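You operate a simulated robot arm through the tools that you are given. There is no shell and no other tool.

The job below is to be done with a simulated two-armed robot. You get a single attempt, and the scene is never put back.

## Task
Prove that the gripper lets go without air, then lock the air off.
Fine: one grip in jog; shut the valve, bleed to zero so the grip lamp dies; mode off, lock slide home; keep out of the arm zone.

It is judged by the outcome, as a careful person would: the job done as asked, and still so three seconds after it is handed in. It fails if anything else is knocked over, pushed out of place, dropped, spilled or broken.

## Robot
Two 7-joint arms with two-finger parallel grippers on one trunk that stands fixed in place. Base frame: the origin is at the foot of the trunk, x ahead of it, y to its left, z up; the work surface is at about z = 900. Units: mm, rad, N and s.
The left shoulder is at [20, 170, 1403], the right one opposite. With the tool pointing down near the work surface each hand reaches from about 100 to 620 mm from the base axis, measured 20 degrees to its own side. Payload 3.8 kg a hand.
Tool frame (each hand has its own): the origin (TCP) lies between the finger pads and is the grasp point; the fingertips stand 30 mm ahead of it; z points along the fingers, y is the line along which they close. The gripper opens to 110 mm. The fingers are 20 mm wide and 10 mm thick; the gripper's body (48 by 112 mm) begins 55 mm behind the TCP.
Orientation is that of the tool frame in the base frame, as [roll, pitch, yaw] about the fixed x, y, z axes, in that order (R = Rz(yaw) Ry(pitch) Rx(roll)). With the fingers straight down and closing along the base's y, the tool's x points along the base's -x, its y along +y and its z along -z.

## Interface
- The arms move only by the tool play_rows. It takes "left_steps", "right_steps" or both (then of equal length, played together; a hand with none holds still); each is a list of rows, each a list of 7 numbers: the shift along the tool's x, y, z in cm, then the turn, a rotation vector about the tool's x, y, z in degrees, then the gripper command, from -1 (shut) to 1 (fully open), values between in proportion. In form: [[tx, ty, tz, wx, wy, wz, fingers], ...]. A call has 1 to 20 rows; each row shifts and turns the commanded pose from where the row before left it, along the tool's axes as they then stand. Rows are played at 5 a second. More than 50 mm and 0.15 rad between two rows, or a gripper value outside its range, and nothing of the call is played. A pose out of reach is approached as far as the arm can. The call stops where the force on the tool passes 90 N (or 10 N more than at its start, if that is more) or the arm is blocked; 0.2 s more then pass. The fingers move at their own pace (about 72 mm/s each) and stop on an object; they squeeze with about 35 N. The grip force told is the motor's: it shows also when the fingers shut on nothing. Time passes only in rows, and 0.2 s behind the last, so rows that do not move let the fingers close. The reply holds the time, the measured pose of the TCP, the force on the tool along the base axes, the opening and the grip force, in the units named above and with some noise, with the torque about the TCP (base axes, N m) and any sound that the robot's microphone picked up, and new pictures: "show" is both (left out), scene, wrist or none (wrist: the cameras of the hands that moved).
- Cameras (640 x 400 px; columns grow to the right, rows downward): "scene" is now at [97.5, -42.7, 1554]; the picture's right is [-0.49, -0.87, 0.00], its down [-0.50, 0.28, -0.82] and it looks along [0.71, -0.41, -0.57] (base axes); focal length 299 px, centre (320, 200). "left" rides on the left gripper at [72, -17, -103] in its tool frame; the picture's right is [0.23, 0.97, 0.00], its down [-0.76, 0.18, -0.62] and it looks along [-0.61, 0.14, 0.78] (tool axes); focal length 222 px, centre (320, 200). "right" rides on the right gripper at [72, 17, -103] in its tool frame; the picture's right is [-0.23, 0.97, 0.00], its down [-0.76, -0.18, -0.62] and it looks along [-0.61, -0.14, 0.78] (tool axes); focal length 222 px, centre (320, 200). There is no depth. A picture from a camera that has moved, and an enlarged one, comes with that camera's place and axes in the base frame and with its lens.
- raise_lower(by): slides the trunk up (or, below 0, down) by that many mm; the arms and the scene camera ride with it, the base frame stays. It gives what a move gives, with no picture.
- turn_head(pan, tilt): turns the head with the scene camera to pan (to the left, within 1.396 rad either way) and tilt (down, from -0.506 to 1.204), counted from straight ahead of the robot. It gives what a move gives, and a new picture of the scene camera.
- enlarge(camera, box): a new picture of the part [left, top, right, bottom] of that camera's present view, enlarged. No time passes.
- sign_off(): hands the job in; it is judged then, once.

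Places have to be worked out from the pictures, the camera data and where the tool is seen. Open the grippers and draw the arms clear of the work before you hand the job in, unless the task says otherwise.

The tools are called by a JSON object that holds its "name" and its "arguments". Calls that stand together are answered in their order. play_rows: Moves the arms, as the interface text tells. Its arguments: {"type":"object","properties":{"left_steps":{"type":"array","items":{"type":"array","items":{"type":"number"}}},"right_steps":{"type":"array","items":{"type":"array","items":{"type":"number"}}},"show":{"type":"string","enum":["both","scene","wrist","none"]}},"required":[]} The other tools are called the same way: raise_lower (by) slides the trunk up or down; turn_head (pan, tilt) turns the head that bears the scene camera; enlarge (camera, box) takes an enlarged picture of a part of a camera's view; sign_off () hands the job in.

At the start:

```text
clock: 0.0
left_tool_pos: [418.0, -58.2, 1341.3]
left_tcp_rot: [3.141, 0.0, 3.141]
left_wrist_force: [-0.4, -0.1, 0.9]
left_moment: [-0.01, 0.03, 0.02]
left_width: 110.1
left_grip_force: 0.1
right_tool_pos: [350.4, -454.3, 1387.8]
right_tcp_rot: [3.14, 0.001, -3.141]
right_wrist_force: [-0.9, 0.1, 0.2]
right_moment: [-0.02, 0.0, 0.01]
right_width: 109.9
right_grip_force: 0.0
trunk travel left (down, up): [-500.0, 70.0]
head pan, tilt: [-0.517, 0.606]
```

scene: 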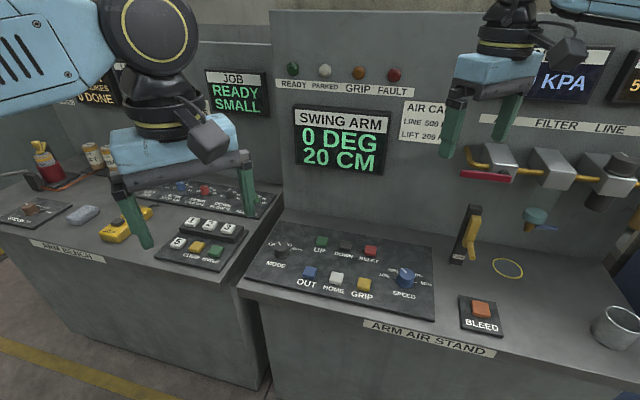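
right: 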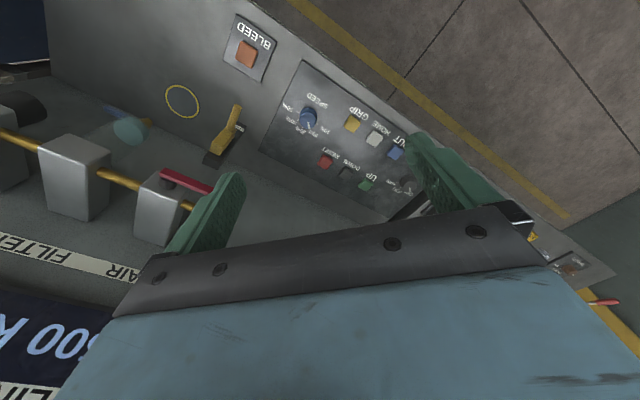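
left: 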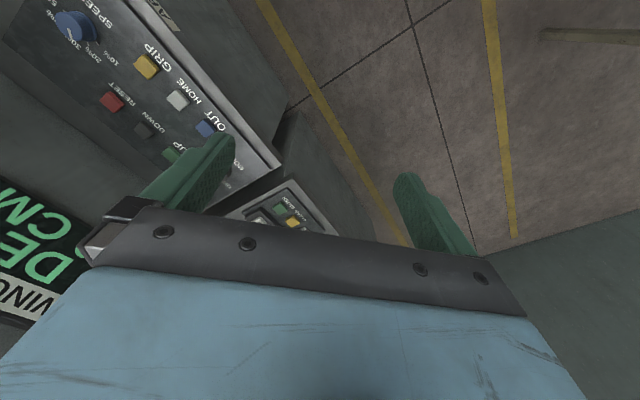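

The scene shows the Arm Air Stand with a panel (mode knob, up/down/reset, out/home/grip, speed), a wall with a valve (red lever), a bleed button, and a yellow lock slide. I'll enlarge several areas to read the labels first.

{"name": "enlarge", "arguments": {"camera": "scene", "box": [240, 210, 440, 335]}}

{"name": "enlarge", "arguments": {"camera": "scene", "box": [420, 40, 640, 178]}}

{"name": "enlarge", "arguments": {"camera": "scene", "box": [430, 170, 640, 360]}}

{"name": "enlarge", "arguments": {"camera": "scene", "box": [270, 50, 450, 190]}}

```text
3.20 times, centred on (340, 272) of scene
camera zoom: at [97.5, -42.7, 1554.0], right [-0.49, -0.87, 0.0], down [-0.5, 0.28, -0.82], along [0.71, -0.41, -0.57], focal length 955 px, centre (256, -32)
```

zoom: 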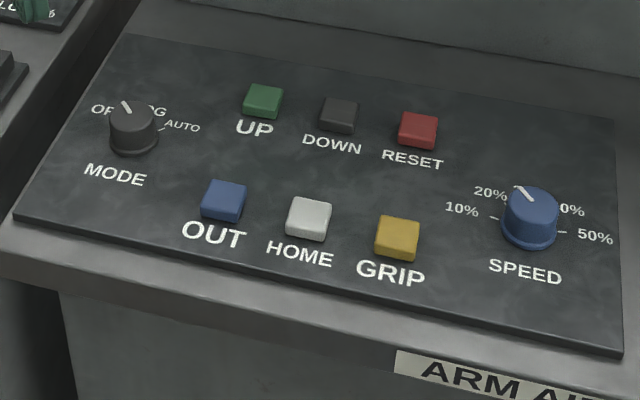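

```text
2.90 times, centred on (530, 109) of scene
camera zoom: at [97.5, -42.7, 1554.0], right [-0.49, -0.87, 0.0], down [-0.5, 0.28, -0.82], along [0.71, -0.41, -0.57], focal length 865 px, centre (-289, 464)
```

zoom: 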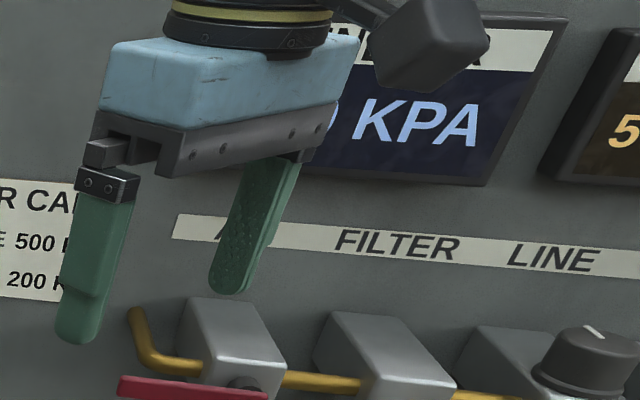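

```text
2.11 times, centred on (535, 265) of scene
camera zoom: at [97.5, -42.7, 1554.0], right [-0.49, -0.87, 0.0], down [-0.5, 0.28, -0.82], along [0.71, -0.41, -0.57], focal length 629 px, centre (-133, 63)
```

zoom: 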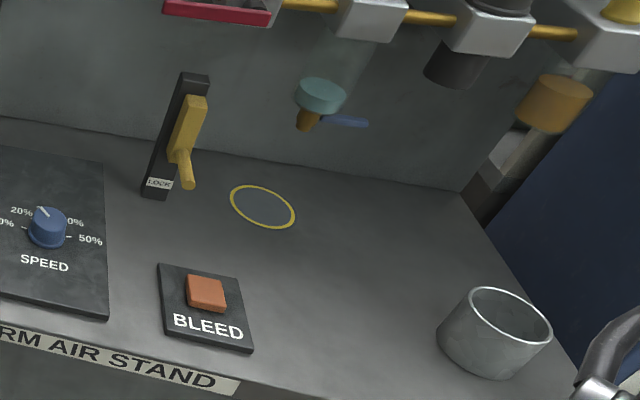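

```text
2.86 times, centred on (360, 120) of scene
camera zoom: at [97.5, -42.7, 1554.0], right [-0.49, -0.87, 0.0], down [-0.5, 0.28, -0.82], along [0.71, -0.41, -0.57], focal length 853 px, centre (206, 429)
```

zoom: 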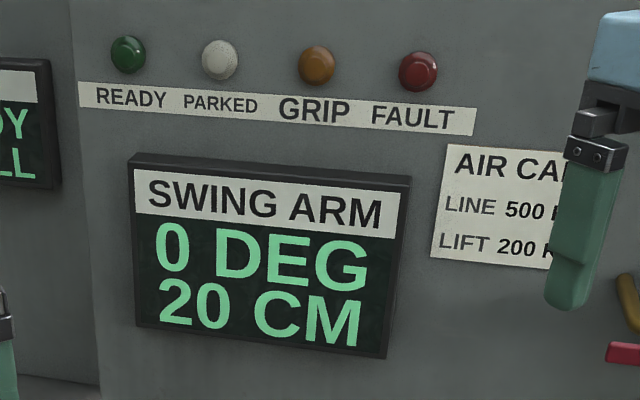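

I'll pan the head to look at the whole environment, including the right side and where the swing arm is.

{"name": "turn_head", "arguments": {"pan": -1.1, "tilt": 0.5}}

{"name": "turn_head", "arguments": {"pan": 0.2, "tilt": 0.5}}

{"name": "turn_head", "arguments": {"pan": -0.6, "tilt": 0.0}}

{"name": "turn_head", "arguments": {"pan": -0.6, "tilt": 0.9}}

```text
clock: 1.0
left_tool_pos: [417.5, -58.1, 1341.4]
left_tcp_rot: [3.141, 0.0, 3.141]
left_wrist_force: [0.1, -0.2, -0.1]
left_moment: [-0.02, 0.01, 0.0]
left_width: 110.1
left_grip_force: 0.2
right_tool_pos: [349.0, -453.9, 1387.2]
right_tcp_rot: [-3.14, 0.0, -3.141]
right_wrist_force: [-0.3, 0.2, -0.2]
right_moment: [-0.01, -0.04, -0.01]
right_width: 110.0
right_grip_force: 0.0
trunk travel left (down, up): [-500.0, 70.0]
head pan, tilt: [-1.1, 0.499]
camera scene: at [62.2, -80.2, 1563.6], right [-0.89, -0.45, 0.0], down [-0.22, 0.43, -0.88], along [0.4, -0.78, -0.48], focal length 299 px, centre (320, 200)
```

scene: 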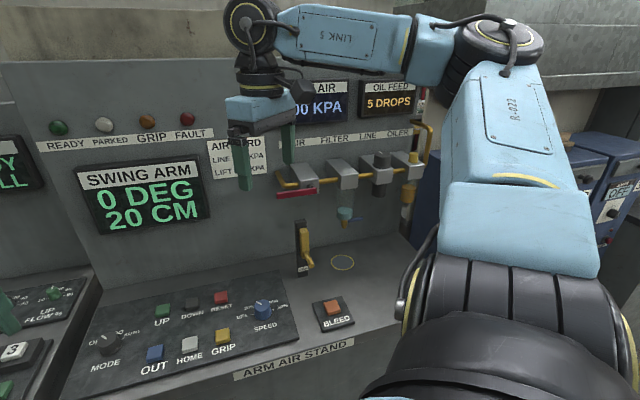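

```text
clock: 2.5
left_tool_pos: [417.8, -58.3, 1342.1]
left_tcp_rot: [3.142, 0.0, 3.141]
left_wrist_force: [0.4, -0.2, 0.0]
left_moment: [0.01, 0.01, 0.0]
left_width: 110.1
left_grip_force: 0.2
right_tool_pos: [349.1, -454.0, 1388.4]
right_tcp_rot: [3.141, 0.001, 3.141]
right_wrist_force: [-0.3, -0.2, -0.1]
right_moment: [0.01, 0.06, 0.0]
right_width: 109.7
right_grip_force: 0.0
trunk travel left (down, up): [-500.0, 70.0]
head pan, tilt: [0.201, 0.499]
camera scene: at [110.0, 18.9, 1563.6], right [0.2, -0.98, 0.0], down [-0.47, -0.1, -0.88], along [0.86, 0.17, -0.48], focal length 299 px, centre (320, 200)
```

scene: 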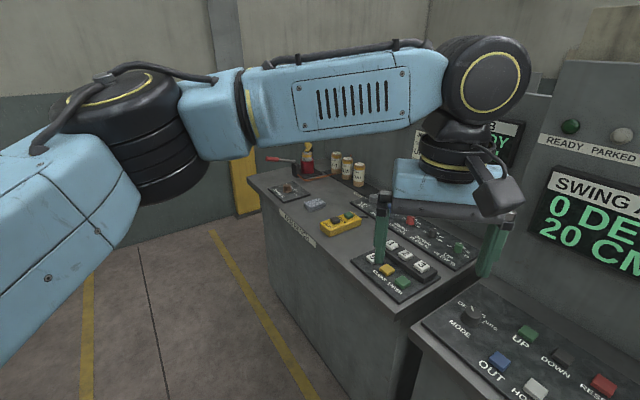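

```text
clock: 3.6
left_tool_pos: [418.0, -57.1, 1342.0]
left_tcp_rot: [3.141, 0.0, 3.141]
left_wrist_force: [-0.7, 0.1, 0.0]
left_moment: [0.0, -0.02, -0.01]
left_width: 110.0
left_grip_force: 0.0
right_tool_pos: [348.3, -454.6, 1388.1]
right_tcp_rot: [3.141, -0.001, -3.141]
right_wrist_force: [-0.4, -0.8, 0.4]
right_moment: [0.01, -0.01, 0.01]
right_width: 110.0
right_grip_force: 0.1
trunk travel left (down, up): [-500.0, 70.0]
head pan, tilt: [-0.6, 0.0]
camera scene: at [95.1, -50.0, 1609.7], right [-0.56, -0.83, 0.0], down [0.0, 0.0, -1.0], along [0.83, -0.56, 0.0], focal length 299 px, centre (320, 200)
```

scene: 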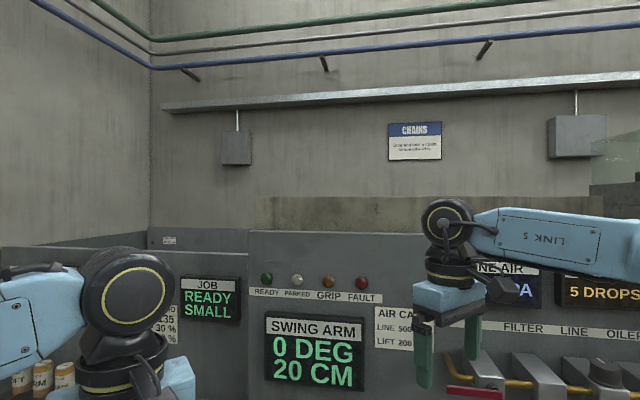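

```text
clock: 4.8
left_tool_pos: [417.6, -57.7, 1341.8]
left_tcp_rot: [3.141, 0.001, 3.14]
left_wrist_force: [-0.4, -0.4, 0.7]
left_moment: [-0.01, -0.01, -0.01]
left_width: 109.9
left_grip_force: 0.0
right_tool_pos: [348.1, -455.5, 1387.8]
right_tcp_rot: [-3.141, -0.001, 3.141]
right_wrist_force: [0.2, 0.9, -0.3]
right_moment: [-0.03, -0.02, -0.01]
right_width: 109.9
right_grip_force: 0.0
trunk travel left (down, up): [-500.0, 70.0]
head pan, tilt: [-0.6, 0.901]
camera scene: at [83.1, -41.8, 1529.8], right [-0.56, -0.83, 0.0], down [-0.65, 0.44, -0.62], along [0.51, -0.35, -0.78], focal length 299 px, centre (320, 200)
```

scene: 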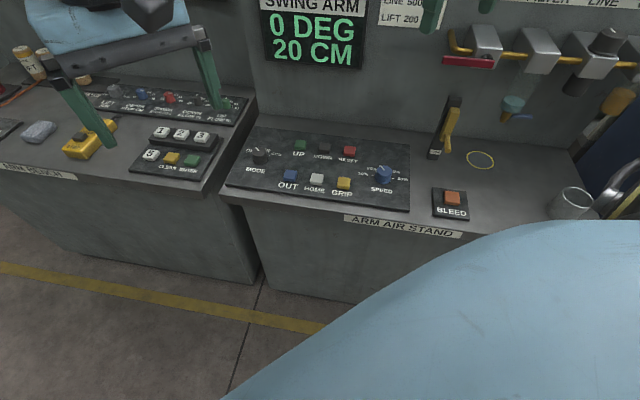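

I still need to find the swing arm and its zone. I'll look further right and left.

{"name": "turn_head", "arguments": {"pan": -1.39, "tilt": 0.7}}

{"name": "turn_head", "arguments": {"pan": -1.39, "tilt": 0.1}}

{"name": "turn_head", "arguments": {"pan": 1.2, "tilt": 0.5}}

{"name": "turn_head", "arguments": {"pan": 0.45, "tilt": 0.8}}

```text
clock: 5.9
left_tool_pos: [417.9, -57.0, 1340.8]
left_tcp_rot: [3.141, 0.002, 3.141]
left_wrist_force: [-0.6, 0.3, -0.1]
left_moment: [0.0, 0.02, 0.01]
left_width: 110.1
left_grip_force: 0.0
right_tool_pos: [348.8, -455.5, 1388.7]
right_tcp_rot: [3.141, 0.002, -3.141]
right_wrist_force: [-0.4, -0.4, 0.7]
right_moment: [-0.05, -0.01, 0.0]
right_width: 109.9
right_grip_force: 0.2
trunk travel left (down, up): [-500.0, 70.0]
head pan, tilt: [-1.389, 0.7]
camera scene: at [36.2, -82.7, 1545.9], right [-0.98, -0.18, 0.0], down [-0.12, 0.63, -0.76], along [0.14, -0.75, -0.64], focal length 299 px, centre (320, 200)
```

scene: 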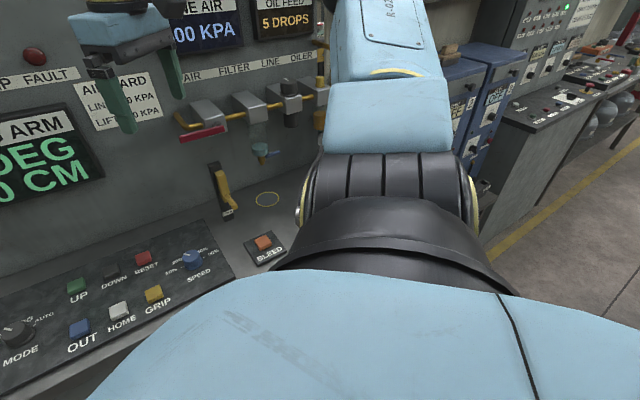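

```text
clock: 6.9
left_tool_pos: [416.9, -57.5, 1341.3]
left_tcp_rot: [3.141, 0.001, -3.141]
left_wrist_force: [0.5, 0.7, 0.3]
left_moment: [0.01, -0.01, 0.0]
left_width: 109.9
left_grip_force: 0.0
right_tool_pos: [349.1, -454.9, 1387.7]
right_tcp_rot: [3.14, 0.0, -3.141]
right_wrist_force: [1.0, 0.5, -0.8]
right_moment: [0.0, -0.05, 0.0]
right_width: 109.9
right_grip_force: 0.1
trunk travel left (down, up): [-500.0, 70.0]
head pan, tilt: [-1.389, 0.099]
camera scene: at [37.4, -89.8, 1600.6], right [-0.98, -0.18, 0.0], down [-0.02, 0.1, -0.99], along [0.18, -0.98, -0.1], focal length 299 px, centre (320, 200)
```

scene: 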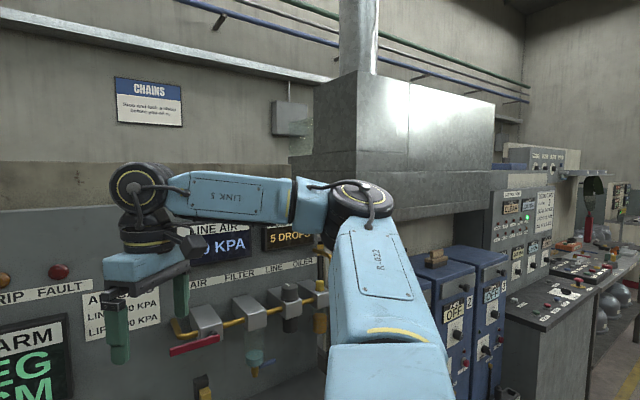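

```text
clock: 9.2
left_tool_pos: [417.1, -56.4, 1341.6]
left_tcp_rot: [-3.141, -0.001, 3.141]
left_wrist_force: [-0.1, -0.6, 0.4]
left_moment: [-0.02, -0.02, 0.02]
left_width: 109.8
left_grip_force: 0.1
right_tool_pos: [349.2, -453.8, 1388.6]
right_tcp_rot: [-3.142, 0.001, -3.14]
right_wrist_force: [-0.1, 0.4, 1.3]
right_moment: [0.02, -0.02, 0.0]
right_width: 110.0
right_grip_force: 0.1
trunk travel left (down, up): [-500.0, 70.0]
head pan, tilt: [1.201, 0.499]
camera scene: at [53.7, 85.6, 1563.6], right [0.93, -0.36, 0.0], down [-0.17, -0.45, -0.88], along [0.32, 0.82, -0.48], focal length 299 px, centre (320, 200)
```

scene: 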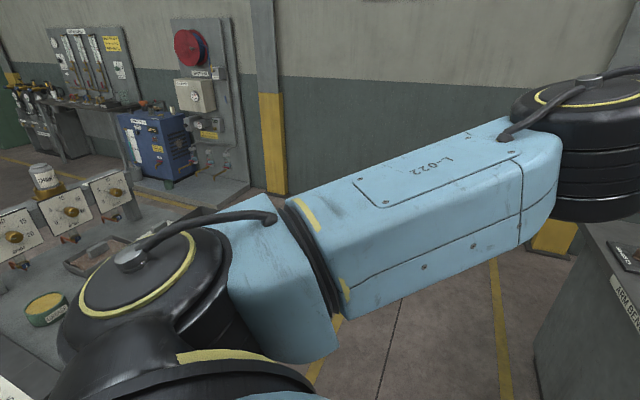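

```text
clock: 10.3
left_tool_pos: [418.0, -56.3, 1341.5]
left_tcp_rot: [3.141, -0.001, -3.14]
left_wrist_force: [-0.3, -0.8, -0.3]
left_moment: [-0.03, -0.04, -0.01]
left_width: 110.3
left_grip_force: 0.0
right_tool_pos: [349.0, -454.0, 1387.8]
right_tcp_rot: [-3.141, 0.002, 3.141]
right_wrist_force: [0.9, 0.7, -0.2]
right_moment: [0.0, -0.01, 0.02]
right_width: 110.0
right_grip_force: 0.1
trunk travel left (down, up): [-500.0, 70.0]
head pan, tilt: [0.45, 0.799]
camera scene: at [93.4, 36.0, 1537.7], right [0.44, -0.9, 0.0], down [-0.65, -0.31, -0.7], along [0.63, 0.3, -0.72], focal length 299 px, centre (320, 200)
```

scene: 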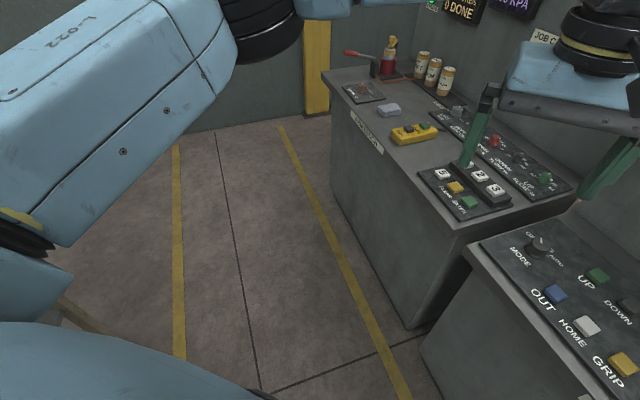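

{"name": "turn_head", "arguments": {"pan": -0.5, "tilt": -0.5}}

{"name": "turn_head", "arguments": {"pan": 0.5, "tilt": 0.0}}

{"name": "turn_head", "arguments": {"pan": -0.3, "tilt": 1.1}}

{"name": "turn_head", "arguments": {"pan": -0.9, "tilt": 0.6}}

```text
clock: 11.8
left_tool_pos: [417.7, -57.8, 1341.3]
left_tcp_rot: [-3.141, 0.0, 3.142]
left_wrist_force: [0.6, 0.7, -0.1]
left_moment: [0.01, -0.02, 0.03]
left_width: 110.1
left_grip_force: 0.0
right_tool_pos: [349.4, -453.8, 1386.4]
right_tcp_rot: [-3.141, 0.0, 3.141]
right_wrist_force: [0.1, -0.2, 0.8]
right_moment: [0.01, -0.02, -0.01]
right_width: 110.0
right_grip_force: 0.1
trunk travel left (down, up): [-500.0, 70.0]
head pan, tilt: [-0.499, -0.499]
camera scene: at [79.7, -31.3, 1649.7], right [-0.48, -0.88, 0.0], down [0.42, -0.23, -0.88], along [0.77, -0.42, 0.48], focal length 299 px, centre (320, 200)
```

scene: 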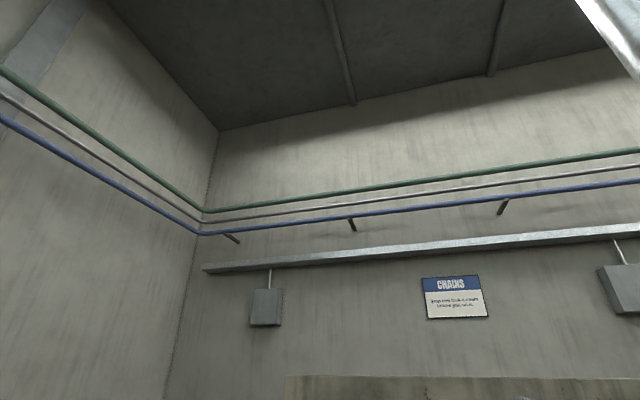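

```text
clock: 13.1
left_tool_pos: [417.1, -57.7, 1341.4]
left_tcp_rot: [-3.14, 0.001, -3.141]
left_wrist_force: [-0.3, -0.2, -0.2]
left_moment: [0.01, 0.04, 0.03]
left_width: 110.0
left_grip_force: 0.0
right_tool_pos: [347.7, -456.0, 1387.4]
right_tcp_rot: [3.141, 0.001, -3.141]
right_wrist_force: [0.1, 0.8, -0.4]
right_moment: [0.01, 0.0, -0.02]
right_width: 110.1
right_grip_force: 0.1
trunk travel left (down, up): [-500.0, 70.0]
head pan, tilt: [0.499, 0.0]
camera scene: at [99.8, 43.8, 1609.8], right [0.48, -0.88, 0.0], down [0.0, 0.0, -1.0], along [0.88, 0.48, 0.0], focal length 299 px, centre (320, 200)
```

scene: 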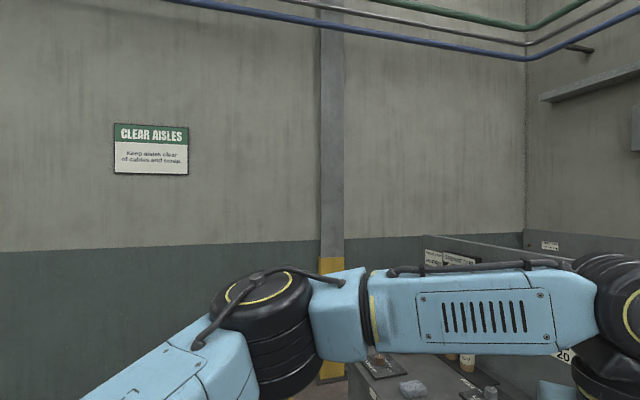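

```text
clock: 14.4
left_tool_pos: [418.7, -58.3, 1341.6]
left_tcp_rot: [-3.141, -0.001, -3.141]
left_wrist_force: [-0.7, 0.4, -0.4]
left_moment: [0.03, -0.01, -0.04]
left_width: 110.0
left_grip_force: 0.1
right_tool_pos: [348.6, -453.7, 1387.9]
right_tcp_rot: [3.141, 0.001, -3.141]
right_wrist_force: [0.2, 0.2, -0.8]
right_moment: [0.0, -0.01, 0.0]
right_width: 110.0
right_grip_force: 0.1
trunk travel left (down, up): [-500.0, 70.0]
head pan, tilt: [-0.3, 1.1]
camera scene: at [81.1, -17.8, 1515.9], right [-0.3, -0.96, 0.0], down [-0.85, 0.26, -0.45], along [0.43, -0.13, -0.89], focal length 299 px, centre (320, 200)
```

scene: 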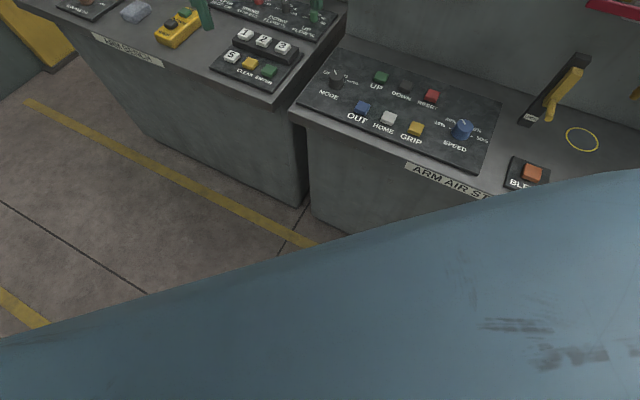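

```text
clock: 15.4
left_tool_pos: [418.2, -57.0, 1342.7]
left_tcp_rot: [3.141, -0.001, -3.141]
left_wrist_force: [0.3, 0.0, 0.2]
left_moment: [0.01, -0.02, 0.01]
left_width: 110.1
left_grip_force: 0.1
right_tool_pos: [348.6, -454.5, 1387.1]
right_tcp_rot: [3.141, 0.002, 3.14]
right_wrist_force: [0.4, 0.2, 1.1]
right_moment: [-0.03, -0.01, 0.01]
right_width: 110.1
right_grip_force: 0.0
trunk travel left (down, up): [-500.0, 70.0]
head pan, tilt: [-0.901, 0.6]
camera scene: at [75.8, -68.5, 1554.4], right [-0.78, -0.62, 0.0], down [-0.35, 0.44, -0.82], along [0.51, -0.65, -0.57], focal length 299 px, centre (320, 200)
```

scene: 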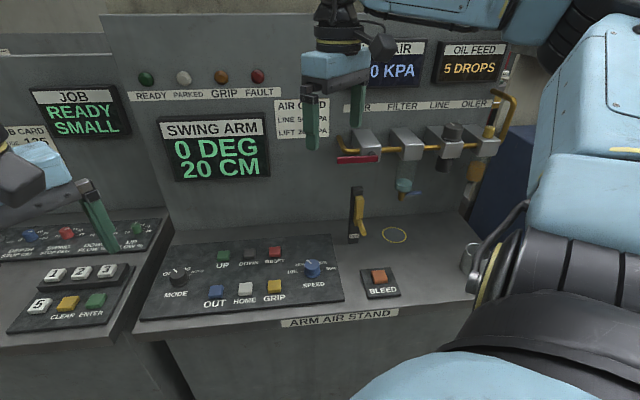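

No swing arm is visible so far. I'll lower the trunk by 150 mm, since both hands are well above everything. That gives a vertical baseline for triangulation and improves reach.

{"name": "raise_lower", "arguments": {"by": -150}}

{"name": "turn_head", "arguments": {"pan": -0.9, "tilt": 0.6}}

{"name": "enlarge", "arguments": {"camera": "scene", "box": [120, 150, 360, 300]}}

{"name": "enlarge", "arguments": {"camera": "scene", "box": [320, 20, 520, 145]}}

{"name": "enlarge", "arguments": {"camera": "scene", "box": [320, 100, 520, 225]}}

```text
clock: 17.2
left_tool_pos: [418.2, -57.5, 1191.9]
left_tcp_rot: [3.14, 0.001, -3.141]
left_wrist_force: [-0.8, 0.0, -0.2]
left_moment: [0.01, -0.03, -0.01]
left_width: 109.9
left_grip_force: 0.1
right_tool_pos: [348.6, -453.9, 1237.9]
right_tcp_rot: [3.141, 0.0, -3.141]
right_wrist_force: [-0.3, 0.4, -0.8]
right_moment: [0.03, 0.01, -0.01]
right_width: 110.1
right_grip_force: 0.1
trunk travel left (down, up): [-350.0, 220.0]
head pan, tilt: [-0.901, 0.6]
```

```text
clock: 17.8
left_tool_pos: [417.5, -56.5, 1191.5]
left_tcp_rot: [3.141, 0.0, 3.141]
left_wrist_force: [0.7, -0.1, -0.3]
left_moment: [0.02, 0.0, -0.01]
left_width: 110.0
left_grip_force: 0.0
right_tool_pos: [349.8, -455.4, 1239.2]
right_tcp_rot: [3.14, -0.001, -3.14]
right_wrist_force: [-0.9, -0.3, 0.2]
right_moment: [-0.02, 0.04, 0.02]
right_width: 109.9
right_grip_force: 0.2
trunk travel left (down, up): [-350.0, 220.0]
head pan, tilt: [-0.901, 0.6]
camera scene: at [75.7, -68.5, 1404.5], right [-0.78, -0.62, 0.0], down [-0.35, 0.44, -0.83], along [0.51, -0.65, -0.56], focal length 299 px, centre (320, 200)
```

scene: 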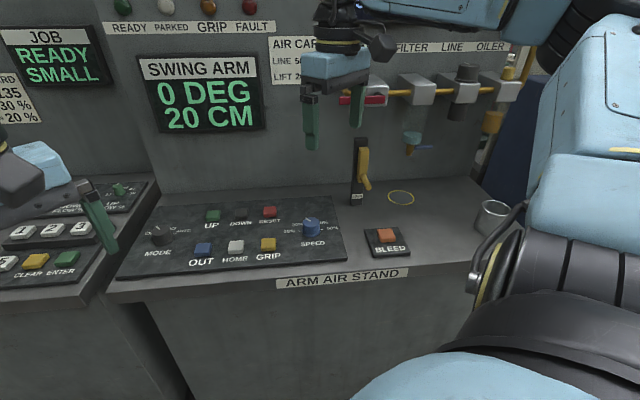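

```text
2.67 times, centred on (240, 225) of scene
camera zoom: at [75.7, -68.5, 1404.5], right [-0.78, -0.62, 0.0], down [-0.35, 0.44, -0.83], along [0.51, -0.65, -0.56], focal length 796 px, centre (533, 133)
```

zoom: 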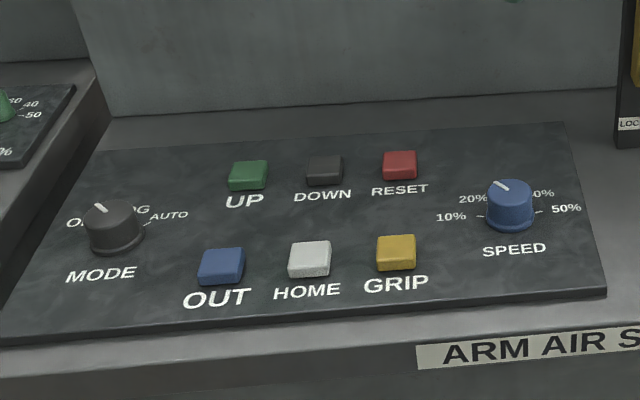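

```text
3.20 times, centred on (420, 82) of scene
camera zoom: at [75.7, -68.5, 1404.5], right [-0.78, -0.62, 0.0], down [-0.35, 0.44, -0.83], along [0.51, -0.65, -0.56], focal length 955 px, centre (0, 576)
```

zoom: 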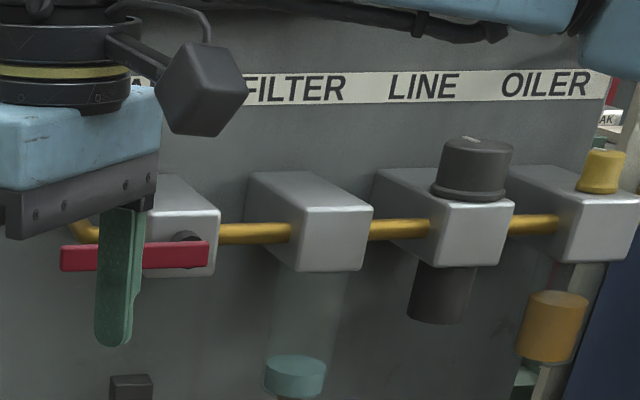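

```text
3.20 times, centred on (420, 162) of scene
camera zoom: at [75.7, -68.5, 1404.5], right [-0.78, -0.62, 0.0], down [-0.35, 0.44, -0.83], along [0.51, -0.65, -0.56], focal length 955 px, centre (0, 320)
```

zoom: 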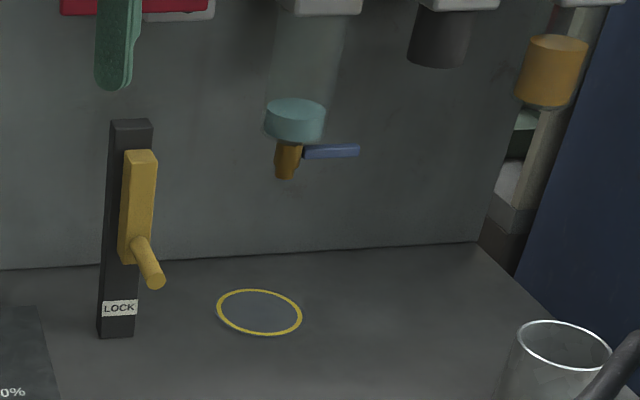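

The valve lever (red, along the pipe, so open) is at about z≈1207. I'll look at the left bench and other areas in detail to identify the swing arm and its zone.

{"name": "turn_head", "arguments": {"pan": 0.0, "tilt": 0.4}}

{"name": "enlarge", "arguments": {"camera": "scene", "box": [200, 120, 440, 270]}}

{"name": "turn_head", "arguments": {"pan": -0.55, "tilt": 0.5}}

{"name": "enlarge", "arguments": {"camera": "scene", "box": [240, 150, 440, 275]}}

```text
clock: 19.0
left_tool_pos: [418.5, -58.3, 1191.4]
left_tcp_rot: [3.141, 0.0, -3.141]
left_wrist_force: [0.6, -0.4, -0.2]
left_moment: [0.03, -0.02, 0.0]
left_width: 110.2
left_grip_force: 0.1
right_tool_pos: [348.1, -455.5, 1237.8]
right_tcp_rot: [3.14, 0.0, 3.141]
right_wrist_force: [0.1, 0.6, 0.1]
right_moment: [0.03, -0.03, -0.02]
right_width: 110.0
right_grip_force: 0.1
trunk travel left (down, up): [-350.0, 220.0]
head pan, tilt: [0.0, 0.4]
camera scene: at [113.4, 0.7, 1422.7], right [0.0, -1.0, 0.0], down [-0.39, 0.0, -0.92], along [0.92, 0.0, -0.39], focal length 299 px, centre (320, 200)
```

scene: 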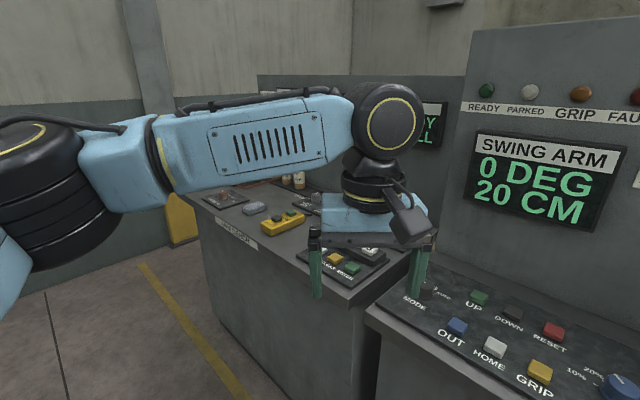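

```text
2.67 times, centred on (320, 195) of scene
camera zoom: at [113.4, 0.7, 1422.7], right [0.0, -1.0, 0.0], down [-0.39, 0.0, -0.92], along [0.92, 0.0, -0.39], focal length 796 px, centre (320, 213)
```

zoom: 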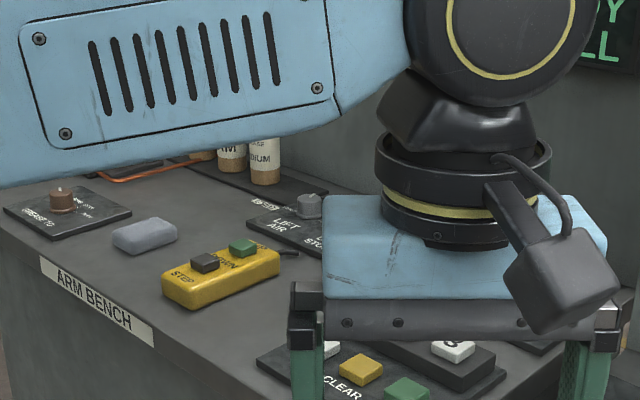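

```text
clock: 19.9
left_tool_pos: [418.2, -56.6, 1190.8]
left_tcp_rot: [3.141, -0.001, 3.141]
left_wrist_force: [-0.3, -1.3, -0.1]
left_moment: [0.0, 0.0, -0.01]
left_width: 110.1
left_grip_force: 0.1
right_tool_pos: [347.3, -456.1, 1237.2]
right_tcp_rot: [3.141, -0.001, 3.141]
right_wrist_force: [0.1, 0.3, 1.1]
right_moment: [0.02, 0.02, -0.01]
right_width: 110.0
right_grip_force: 0.1
trunk travel left (down, up): [-350.0, 220.0]
head pan, tilt: [-0.55, 0.499]
camera scene: at [98.4, -46.7, 1413.6], right [-0.52, -0.85, 0.0], down [-0.41, 0.25, -0.88], along [0.75, -0.46, -0.48], focal length 299 px, centre (320, 200)
```

scene: 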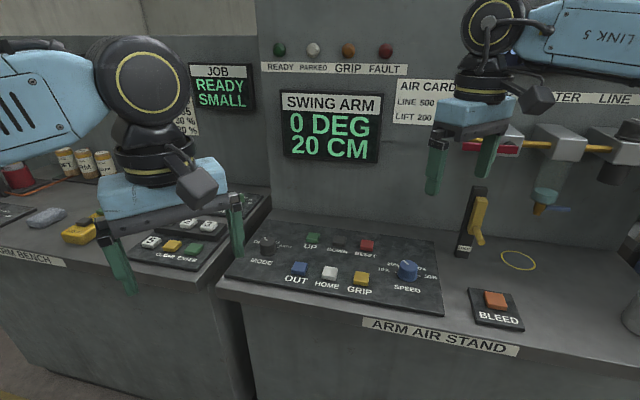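

```text
3.20 times, centred on (340, 212) of scene
camera zoom: at [98.4, -46.7, 1413.6], right [-0.52, -0.85, 0.0], down [-0.41, 0.25, -0.88], along [0.75, -0.46, -0.48], focal length 955 px, centre (256, 160)
```

zoom: 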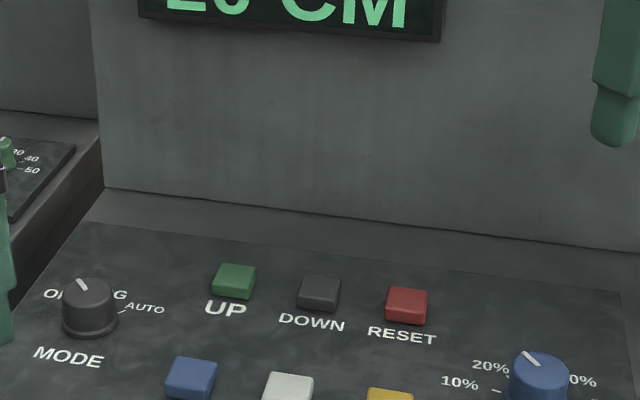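

I'll use a stand-aligned frame (s to the right along the stand, d into it). I'll first rotate the right hand about 51.6° so its camera and fingers line up with the stand.

{"name": "play_rows", "arguments": {"right_steps": [[0, 0, 0, 0, 0, 7.37, 1], [0, 0, 0, 0, 0, 7.37, 1], [0, 0, 0, 0, 0, 7.37, 1], [0, 0, 0, 0, 0, 7.37, 1], [0, 0, 0, 0, 0, 7.37, 1], [0, 0, 0, 0, 0, 7.37, 1], [0, 0, 0, 0, 0, 7.37, 1]], "show": "both"}}

```text
clock: 21.5
left_tool_pos: [417.4, -56.4, 1191.5]
left_tcp_rot: [3.141, 0.001, -3.142]
left_wrist_force: [0.0, -0.3, 0.1]
left_moment: [0.0, 0.04, 0.02]
left_width: 110.0
left_grip_force: 0.1
right_tool_pos: [348.7, -455.3, 1238.5]
right_tcp_rot: [3.141, 0.002, 2.241]
right_wrist_force: [0.4, 0.0, 0.5]
right_moment: [0.0, 0.0, 0.0]
right_width: 110.2
right_grip_force: 0.1
trunk travel left (down, up): [-350.0, 220.0]
head pan, tilt: [-0.55, 0.499]
camera scene: at [98.4, -46.7, 1413.6], right [-0.52, -0.85, 0.0], down [-0.41, 0.25, -0.88], along [0.75, -0.46, -0.48], focal length 299 px, centre (320, 200)
camera right: at [317.5, -387.6, 1341.3], right [0.9, 0.43, 0.0], down [0.33, -0.71, 0.62], along [0.27, -0.56, -0.78], focal length 222 px, centre (320, 200)
```

scene: 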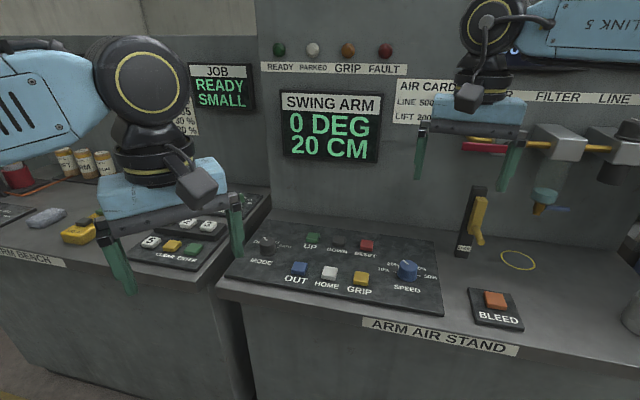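
right: 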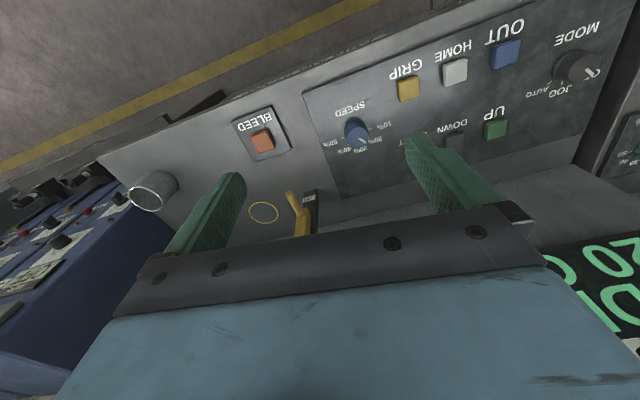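

From the two cameras I get GRIP at about s≈-137, d≈625, z≈916. I'll move the right hand left over the panel at a safe height to get a close view, and pull the left hand away to the left.

{"name": "play_rows", "arguments": {"right_steps": [[-0.39, 3.71, 2.26, 0, 0, 0, 1], [-0.39, 3.71, 2.26, 0, 0, 0, 1], [-0.39, 3.71, 2.26, 0, 0, 0, 1], [-0.39, 3.71, 2.26, 0, 0, 0, 1], [-0.39, 3.71, 2.26, 0, 0, 0, 1], [-0.39, 3.71, 2.26, 0, 0, 0, 1], [-0.39, 3.71, 2.26, 0, 0, 0, 1]], "left_steps": [[0.8, 2.2, 0, 0, 0, 0, 1], [0.8, 2.2, 0, 0, 0, 0, 1], [0.8, 2.2, 0, 0, 0, 0, 1], [0.8, 2.2, 0, 0, 0, 0, 1], [0.8, 2.2, 0, 0, 0, 0, 1], [0.8, 2.2, 0, 0, 0, 0, 1], [0.8, 2.2, 0, 0, 0, 0, 1]], "show": "both"}}

```text
clock: 23.1
left_tool_pos: [361.5, 98.2, 1193.9]
left_tcp_rot: [-3.141, -0.002, 3.141]
left_wrist_force: [0.0, 0.4, -0.6]
left_moment: [-0.01, 0.02, 0.01]
left_width: 110.2
left_grip_force: 0.1
right_tool_pos: [565.0, -315.7, 1080.2]
right_tcp_rot: [3.14, 0.0, 2.241]
right_wrist_force: [-0.7, 0.4, -0.6]
right_moment: [0.0, 0.02, -0.01]
right_width: 110.0
right_grip_force: 0.0
right hand out of reach, approached as far as the arm can: row 7
trunk travel left (down, up): [-350.0, 220.0]
head pan, tilt: [-0.55, 0.499]
camera scene: at [99.0, -46.6, 1413.5], right [-0.52, -0.85, 0.0], down [-0.41, 0.25, -0.88], along [0.75, -0.46, -0.48], focal length 299 px, centre (320, 200)
camera right: at [533.0, -249.1, 1183.3], right [0.9, 0.43, 0.0], down [0.33, -0.71, 0.62], along [0.27, -0.56, -0.78], focal length 222 px, centre (320, 200)
camera left: at [288.4, 80.9, 1296.9], right [-0.23, 0.97, 0.0], down [0.76, 0.18, 0.62], along [0.61, 0.14, -0.78], focal length 222 px, centre (320, 200)
```

scene: 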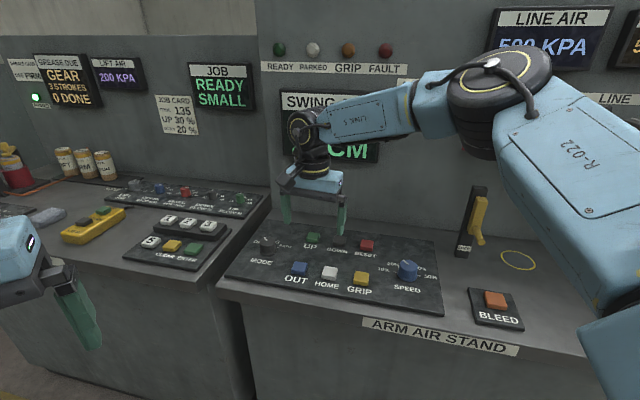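
right: 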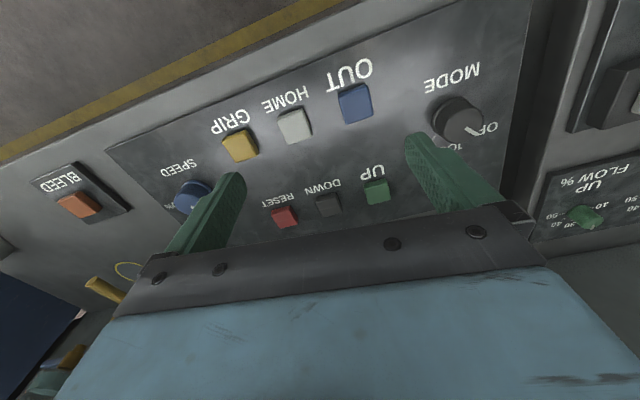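
left: 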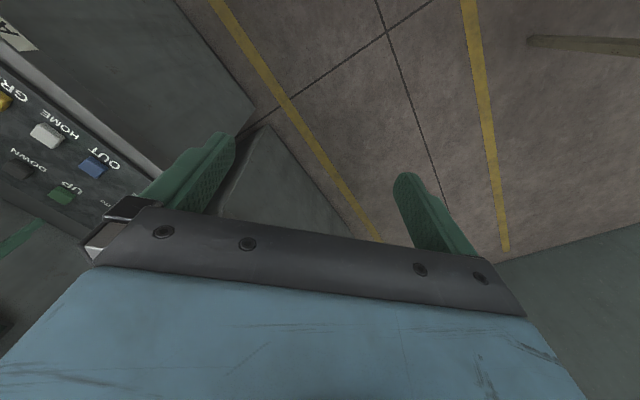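

The arm hit its reach limit with the tool straight down, so the mode knob will need a tilted tool. I'll enlarge the wrist view for exact positions and to read the mode pointer.

{"name": "enlarge", "arguments": {"camera": "right", "box": [400, 40, 560, 160]}}

{"name": "enlarge", "arguments": {"camera": "right", "box": [140, 60, 420, 240]}}

{"name": "enlarge", "arguments": {"camera": "scene", "box": [440, 170, 600, 340]}}

{"name": "enlarge", "arguments": {"camera": "scene", "box": [240, 30, 430, 140]}}

```text
3.33 times, centred on (480, 100) of right
camera zoom: at [533.0, -249.1, 1183.3], right [0.9, 0.43, 0.0], down [0.33, -0.71, 0.62], along [0.27, -0.56, -0.78], focal length 740 px, centre (-213, 533)
```

zoom: 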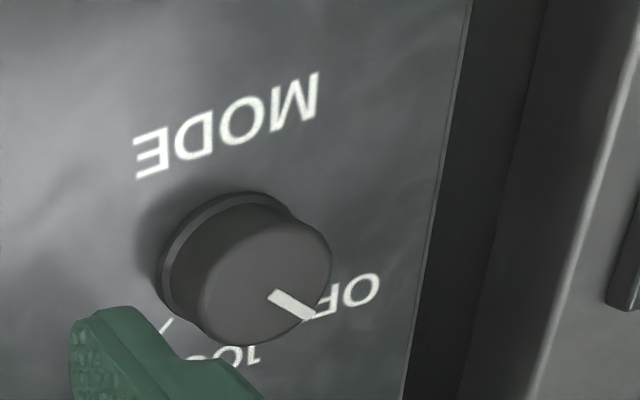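

```text
2.22 times, centred on (280, 150) of right
camera zoom: at [533.0, -249.1, 1183.3], right [0.9, 0.43, 0.0], down [0.33, -0.71, 0.62], along [0.27, -0.56, -0.78], focal length 494 px, centre (409, 311)
```

zoom: 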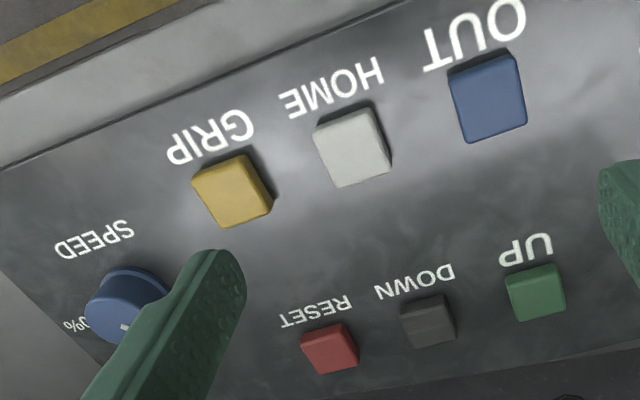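

```text
2.35 times, centred on (520, 255) of scene
camera zoom: at [99.0, -46.6, 1413.5], right [-0.52, -0.85, 0.0], down [-0.41, 0.25, -0.88], along [0.75, -0.46, -0.48], focal length 702 px, centre (-151, 71)
```

zoom: 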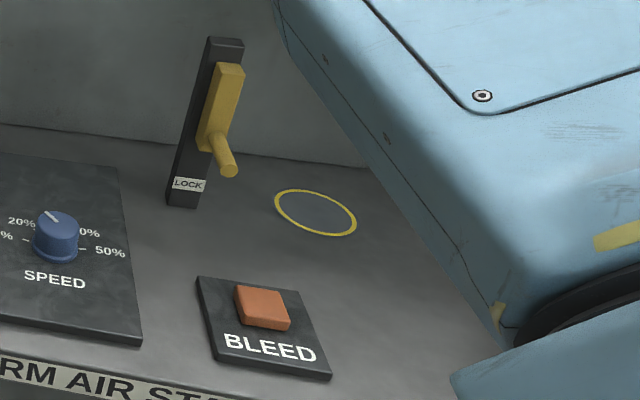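

```text
3.37 times, centred on (335, 85) of scene
camera zoom: at [99.0, -46.6, 1413.5], right [-0.52, -0.85, 0.0], down [-0.41, 0.25, -0.88], along [0.75, -0.46, -0.48], focal length 1006 px, centre (270, 587)
```

zoom: 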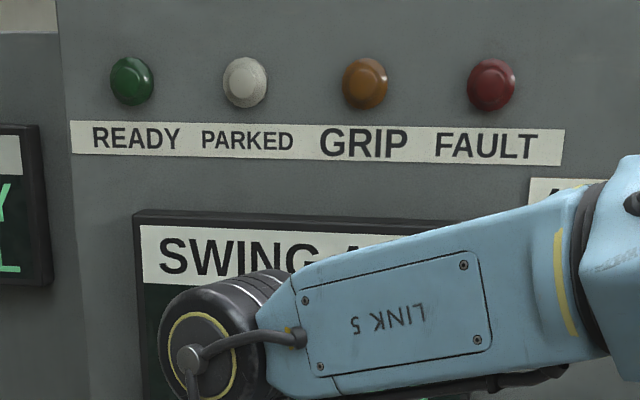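

Mode is at OFF now, with JOG roughly 50–60° clockwise. The knob centre is about base [715, -263], top z≈941. I'll retreat slightly, yaw the hand, then tilt it 35° outward so the knob comes within reach.

{"name": "play_rows", "arguments": {"right_steps": [[1.86, -2.35, 0, 0, 0, 0, 1], [1.86, -2.35, 0, 0, 0, 0, 1], [0, 0, 0, 0, 0, -7.16, 1], [0, 0, 0, 0, 0, -7.16, 1], [0, 0, 0, 0, 0, -7.16, 1], [0, 0, 0, 0, 0, -7.16, 1], [0, 0, 0, 0, 0, -7.16, 1], [0, 0, 0, 0, 0, -7.16, 1], [0, 0, 0, 0, 0, -7.16, 1], [0, 0, 0, 0, 0, -7.16, 1], [0, 0, 0, 0, 0, -7.16, 1], [0, 0, 0, 0, 0, -7.16, 1], [0, 0, 0, 0, -7, 0, 1], [0, 0, 0, 0, -7, 0, 1], [0, 0, 0, 0, -7, 0, 1], [0, 0, 0, 0, -7, 0, 1], [0, 0, 0, 0, -7, 0, 1]], "show": "both"}}

```text
clock: 26.7
left_tool_pos: [360.5, 96.8, 1194.1]
left_tcp_rot: [3.141, -0.001, -3.141]
left_wrist_force: [0.0, 0.0, 0.2]
left_moment: [-0.02, 0.0, 0.01]
left_width: 109.9
left_grip_force: 0.0
right_tool_pos: [505.3, -314.7, 1081.0]
right_tcp_rot: [3.141, 0.615, -2.792]
right_wrist_force: [-1.3, -0.3, -0.7]
right_moment: [-0.03, 0.02, 0.02]
right_width: 110.0
right_grip_force: 0.2
trunk travel left (down, up): [-350.0, 220.0]
head pan, tilt: [-0.55, 0.499]
camera scene: at [98.0, -47.0, 1413.6], right [-0.52, -0.85, 0.0], down [-0.41, 0.25, -0.88], along [0.75, -0.46, -0.48], focal length 299 px, centre (320, 200)
camera right: at [388.4, -340.7, 1122.7], right [-0.16, 0.98, 0.13], down [0.31, -0.08, 0.95], along [0.94, 0.19, -0.29], focal length 222 px, centre (320, 200)
```

scene: 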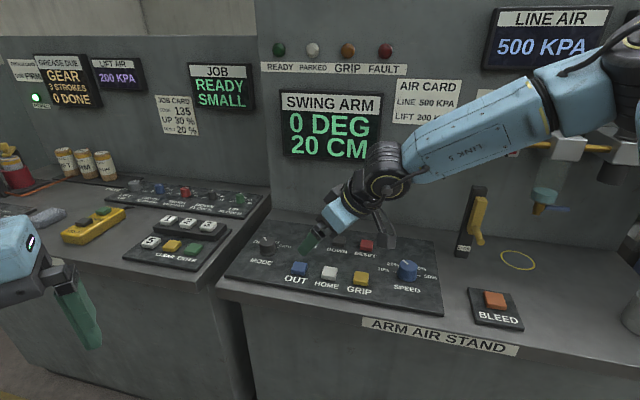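
right: 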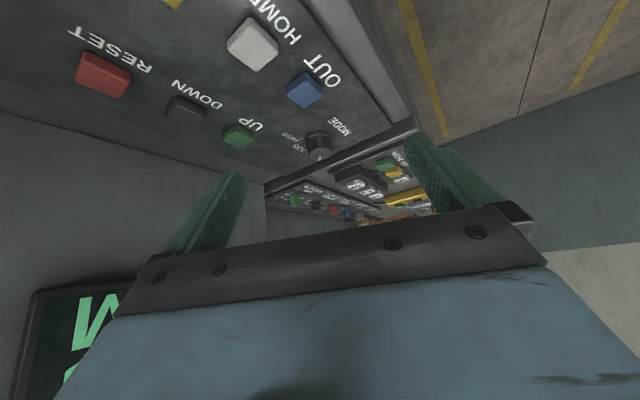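

Reach works well with the tilt. Now I'll move to a hover about 70 mm above the mode knob.

{"name": "play_rows", "arguments": {"right_steps": [[-2.58, -0.46, 3.8, 0, 0, 0, 0.6], [-2.58, -0.46, 3.8, 0, 0, 0, 0.6], [-2.58, -0.46, 3.8, 0, 0, 0, 0.6], [-2.58, -0.46, 3.7, 0, 0, 0, 0.6], [-2.58, -0.46, 3.0, 0, 0, 0, 0.6]], "show": "both"}}

{"name": "enlarge", "arguments": {"camera": "scene", "box": [220, 180, 380, 300]}}

{"name": "enlarge", "arguments": {"camera": "right", "box": [220, 50, 460, 220]}}

```text
clock: 27.9
left_tool_pos: [360.1, 97.3, 1193.7]
left_tcp_rot: [-3.141, -0.003, 3.141]
left_wrist_force: [0.6, 0.3, -0.3]
left_moment: [0.02, 0.01, 0.02]
left_width: 109.8
left_grip_force: 0.1
right_tool_pos: [631.3, -286.0, 1030.1]
right_tcp_rot: [3.14, 0.61, -2.79]
right_wrist_force: [-0.5, 0.4, 0.3]
right_moment: [0.01, -0.01, -0.05]
right_width: 87.8
right_grip_force: 0.0
right hand out of reach, approached as far as the arm can: row 4, 5
trunk travel left (down, up): [-350.0, 220.0]
head pan, tilt: [-0.55, 0.499]
camera scene: at [99.2, -46.2, 1413.5], right [-0.52, -0.85, 0.0], down [-0.41, 0.25, -0.88], along [0.75, -0.46, -0.48], focal length 299 px, centre (320, 200)
camera right: at [515.0, -311.5, 1073.4], right [-0.16, 0.98, 0.13], down [0.31, -0.08, 0.95], along [0.94, 0.19, -0.29], focal length 222 px, centre (320, 200)
```

scene: 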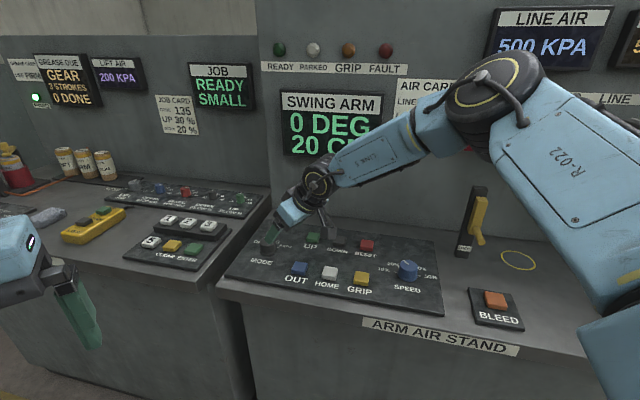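
right: 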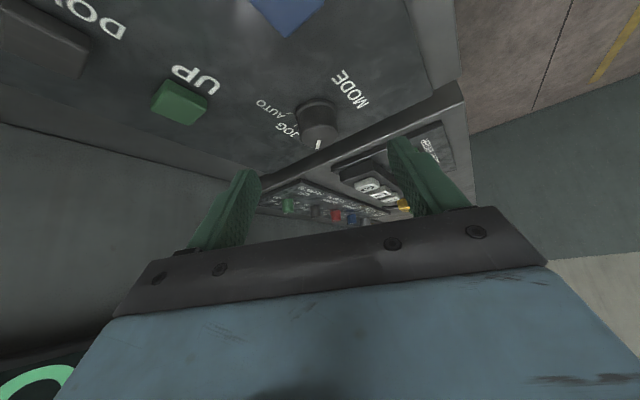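

```text
3.33 times, centred on (300, 240) of scene
camera zoom: at [99.2, -46.2, 1413.5], right [-0.52, -0.85, 0.0], down [-0.41, 0.25, -0.88], along [0.75, -0.46, -0.48], focal length 995 px, centre (387, 67)
```

zoom: 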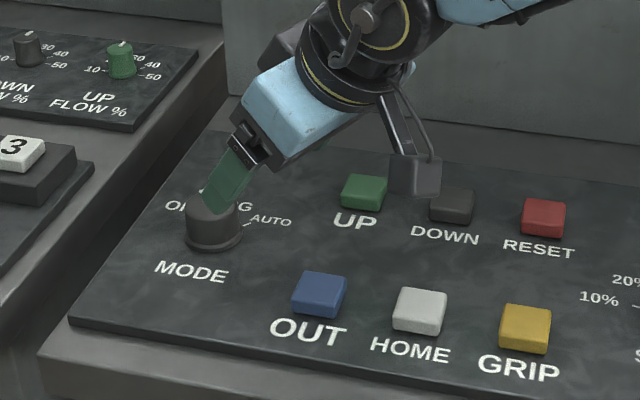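

```text
2.35 times, centred on (340, 135) of right
camera zoom: at [515.0, -311.5, 1073.4], right [-0.16, 0.98, 0.13], down [0.31, -0.08, 0.95], along [0.94, 0.19, -0.29], focal length 523 px, centre (273, 353)
```

zoom: 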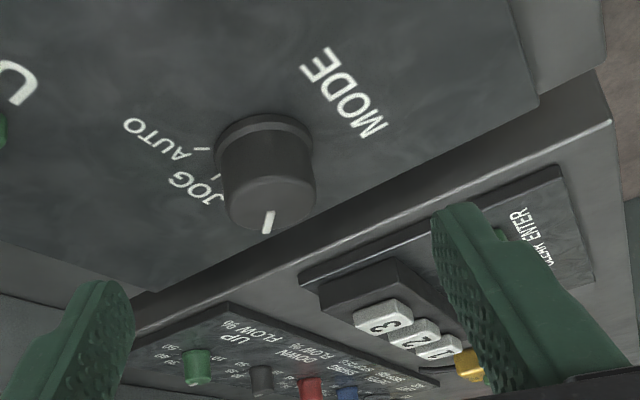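

The approach stalled at about [631,-286,1030], although the elbow doesn't look fully stretched, so some joint limit is active. I'll swing the tool azimuth toward the shoulder–knob line and try again.

{"name": "play_rows", "arguments": {"right_steps": [[0, 0, 0, 4.02, 0, 5.73, 0.4], [0, 0, 0, 4.02, 0, 5.73, 0.4], [0, 0, 0, 4.02, 0, 5.73, 0.4], [0, 0, 0, 4.02, 0, 5.73, 0.4], [-1.7, 1.15, 2.21, 0, 0, 0, 0.4], [-1.7, 1.15, 2.21, 0, 0, 0, 0.4], [-1.7, 1.15, 2.21, 0, 0, 0, 0.4]], "show": "both"}}

```text
clock: 29.5
left_tool_pos: [359.7, 96.6, 1194.6]
left_tcp_rot: [3.141, 0.0, 3.141]
left_wrist_force: [-0.2, -0.5, 0.0]
left_moment: [0.01, 0.0, 0.02]
left_width: 110.0
left_grip_force: 0.0
right_tool_pos: [631.8, -297.7, 1050.6]
right_tcp_rot: [-3.14, 0.61, 3.001]
right_wrist_force: [-0.8, -0.2, 0.2]
right_moment: [0.01, -0.03, 0.02]
right_width: 76.8
right_grip_force: 0.0
right hand out of reach, approached as far as the arm can: row 2, 3, 4, 5, 6, 7
trunk travel left (down, up): [-350.0, 220.0]
head pan, tilt: [-0.55, 0.499]
camera scene: at [98.4, -46.8, 1413.6], right [-0.52, -0.85, 0.0], down [-0.41, 0.25, -0.88], along [0.75, -0.46, -0.48], focal length 299 px, centre (320, 200)
camera right: at [516.4, -265.0, 1092.7], right [0.32, 0.94, 0.13], down [0.24, -0.21, 0.95], along [0.92, -0.27, -0.29], focal length 222 px, centre (320, 200)
```

scene: 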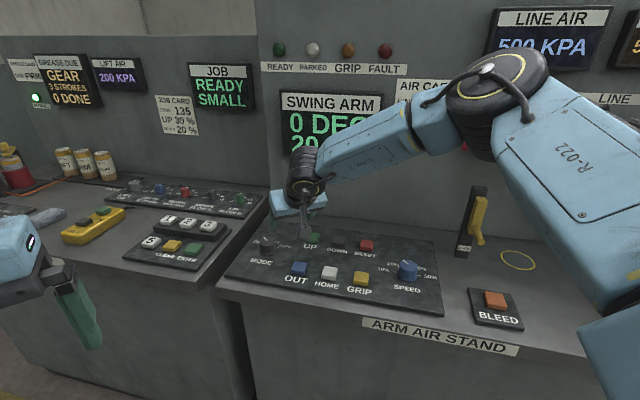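
right: 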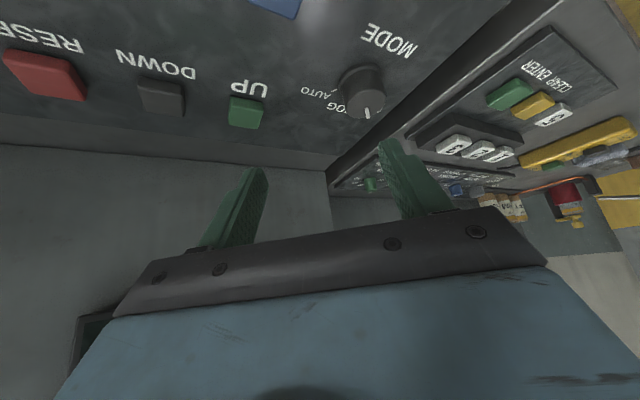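

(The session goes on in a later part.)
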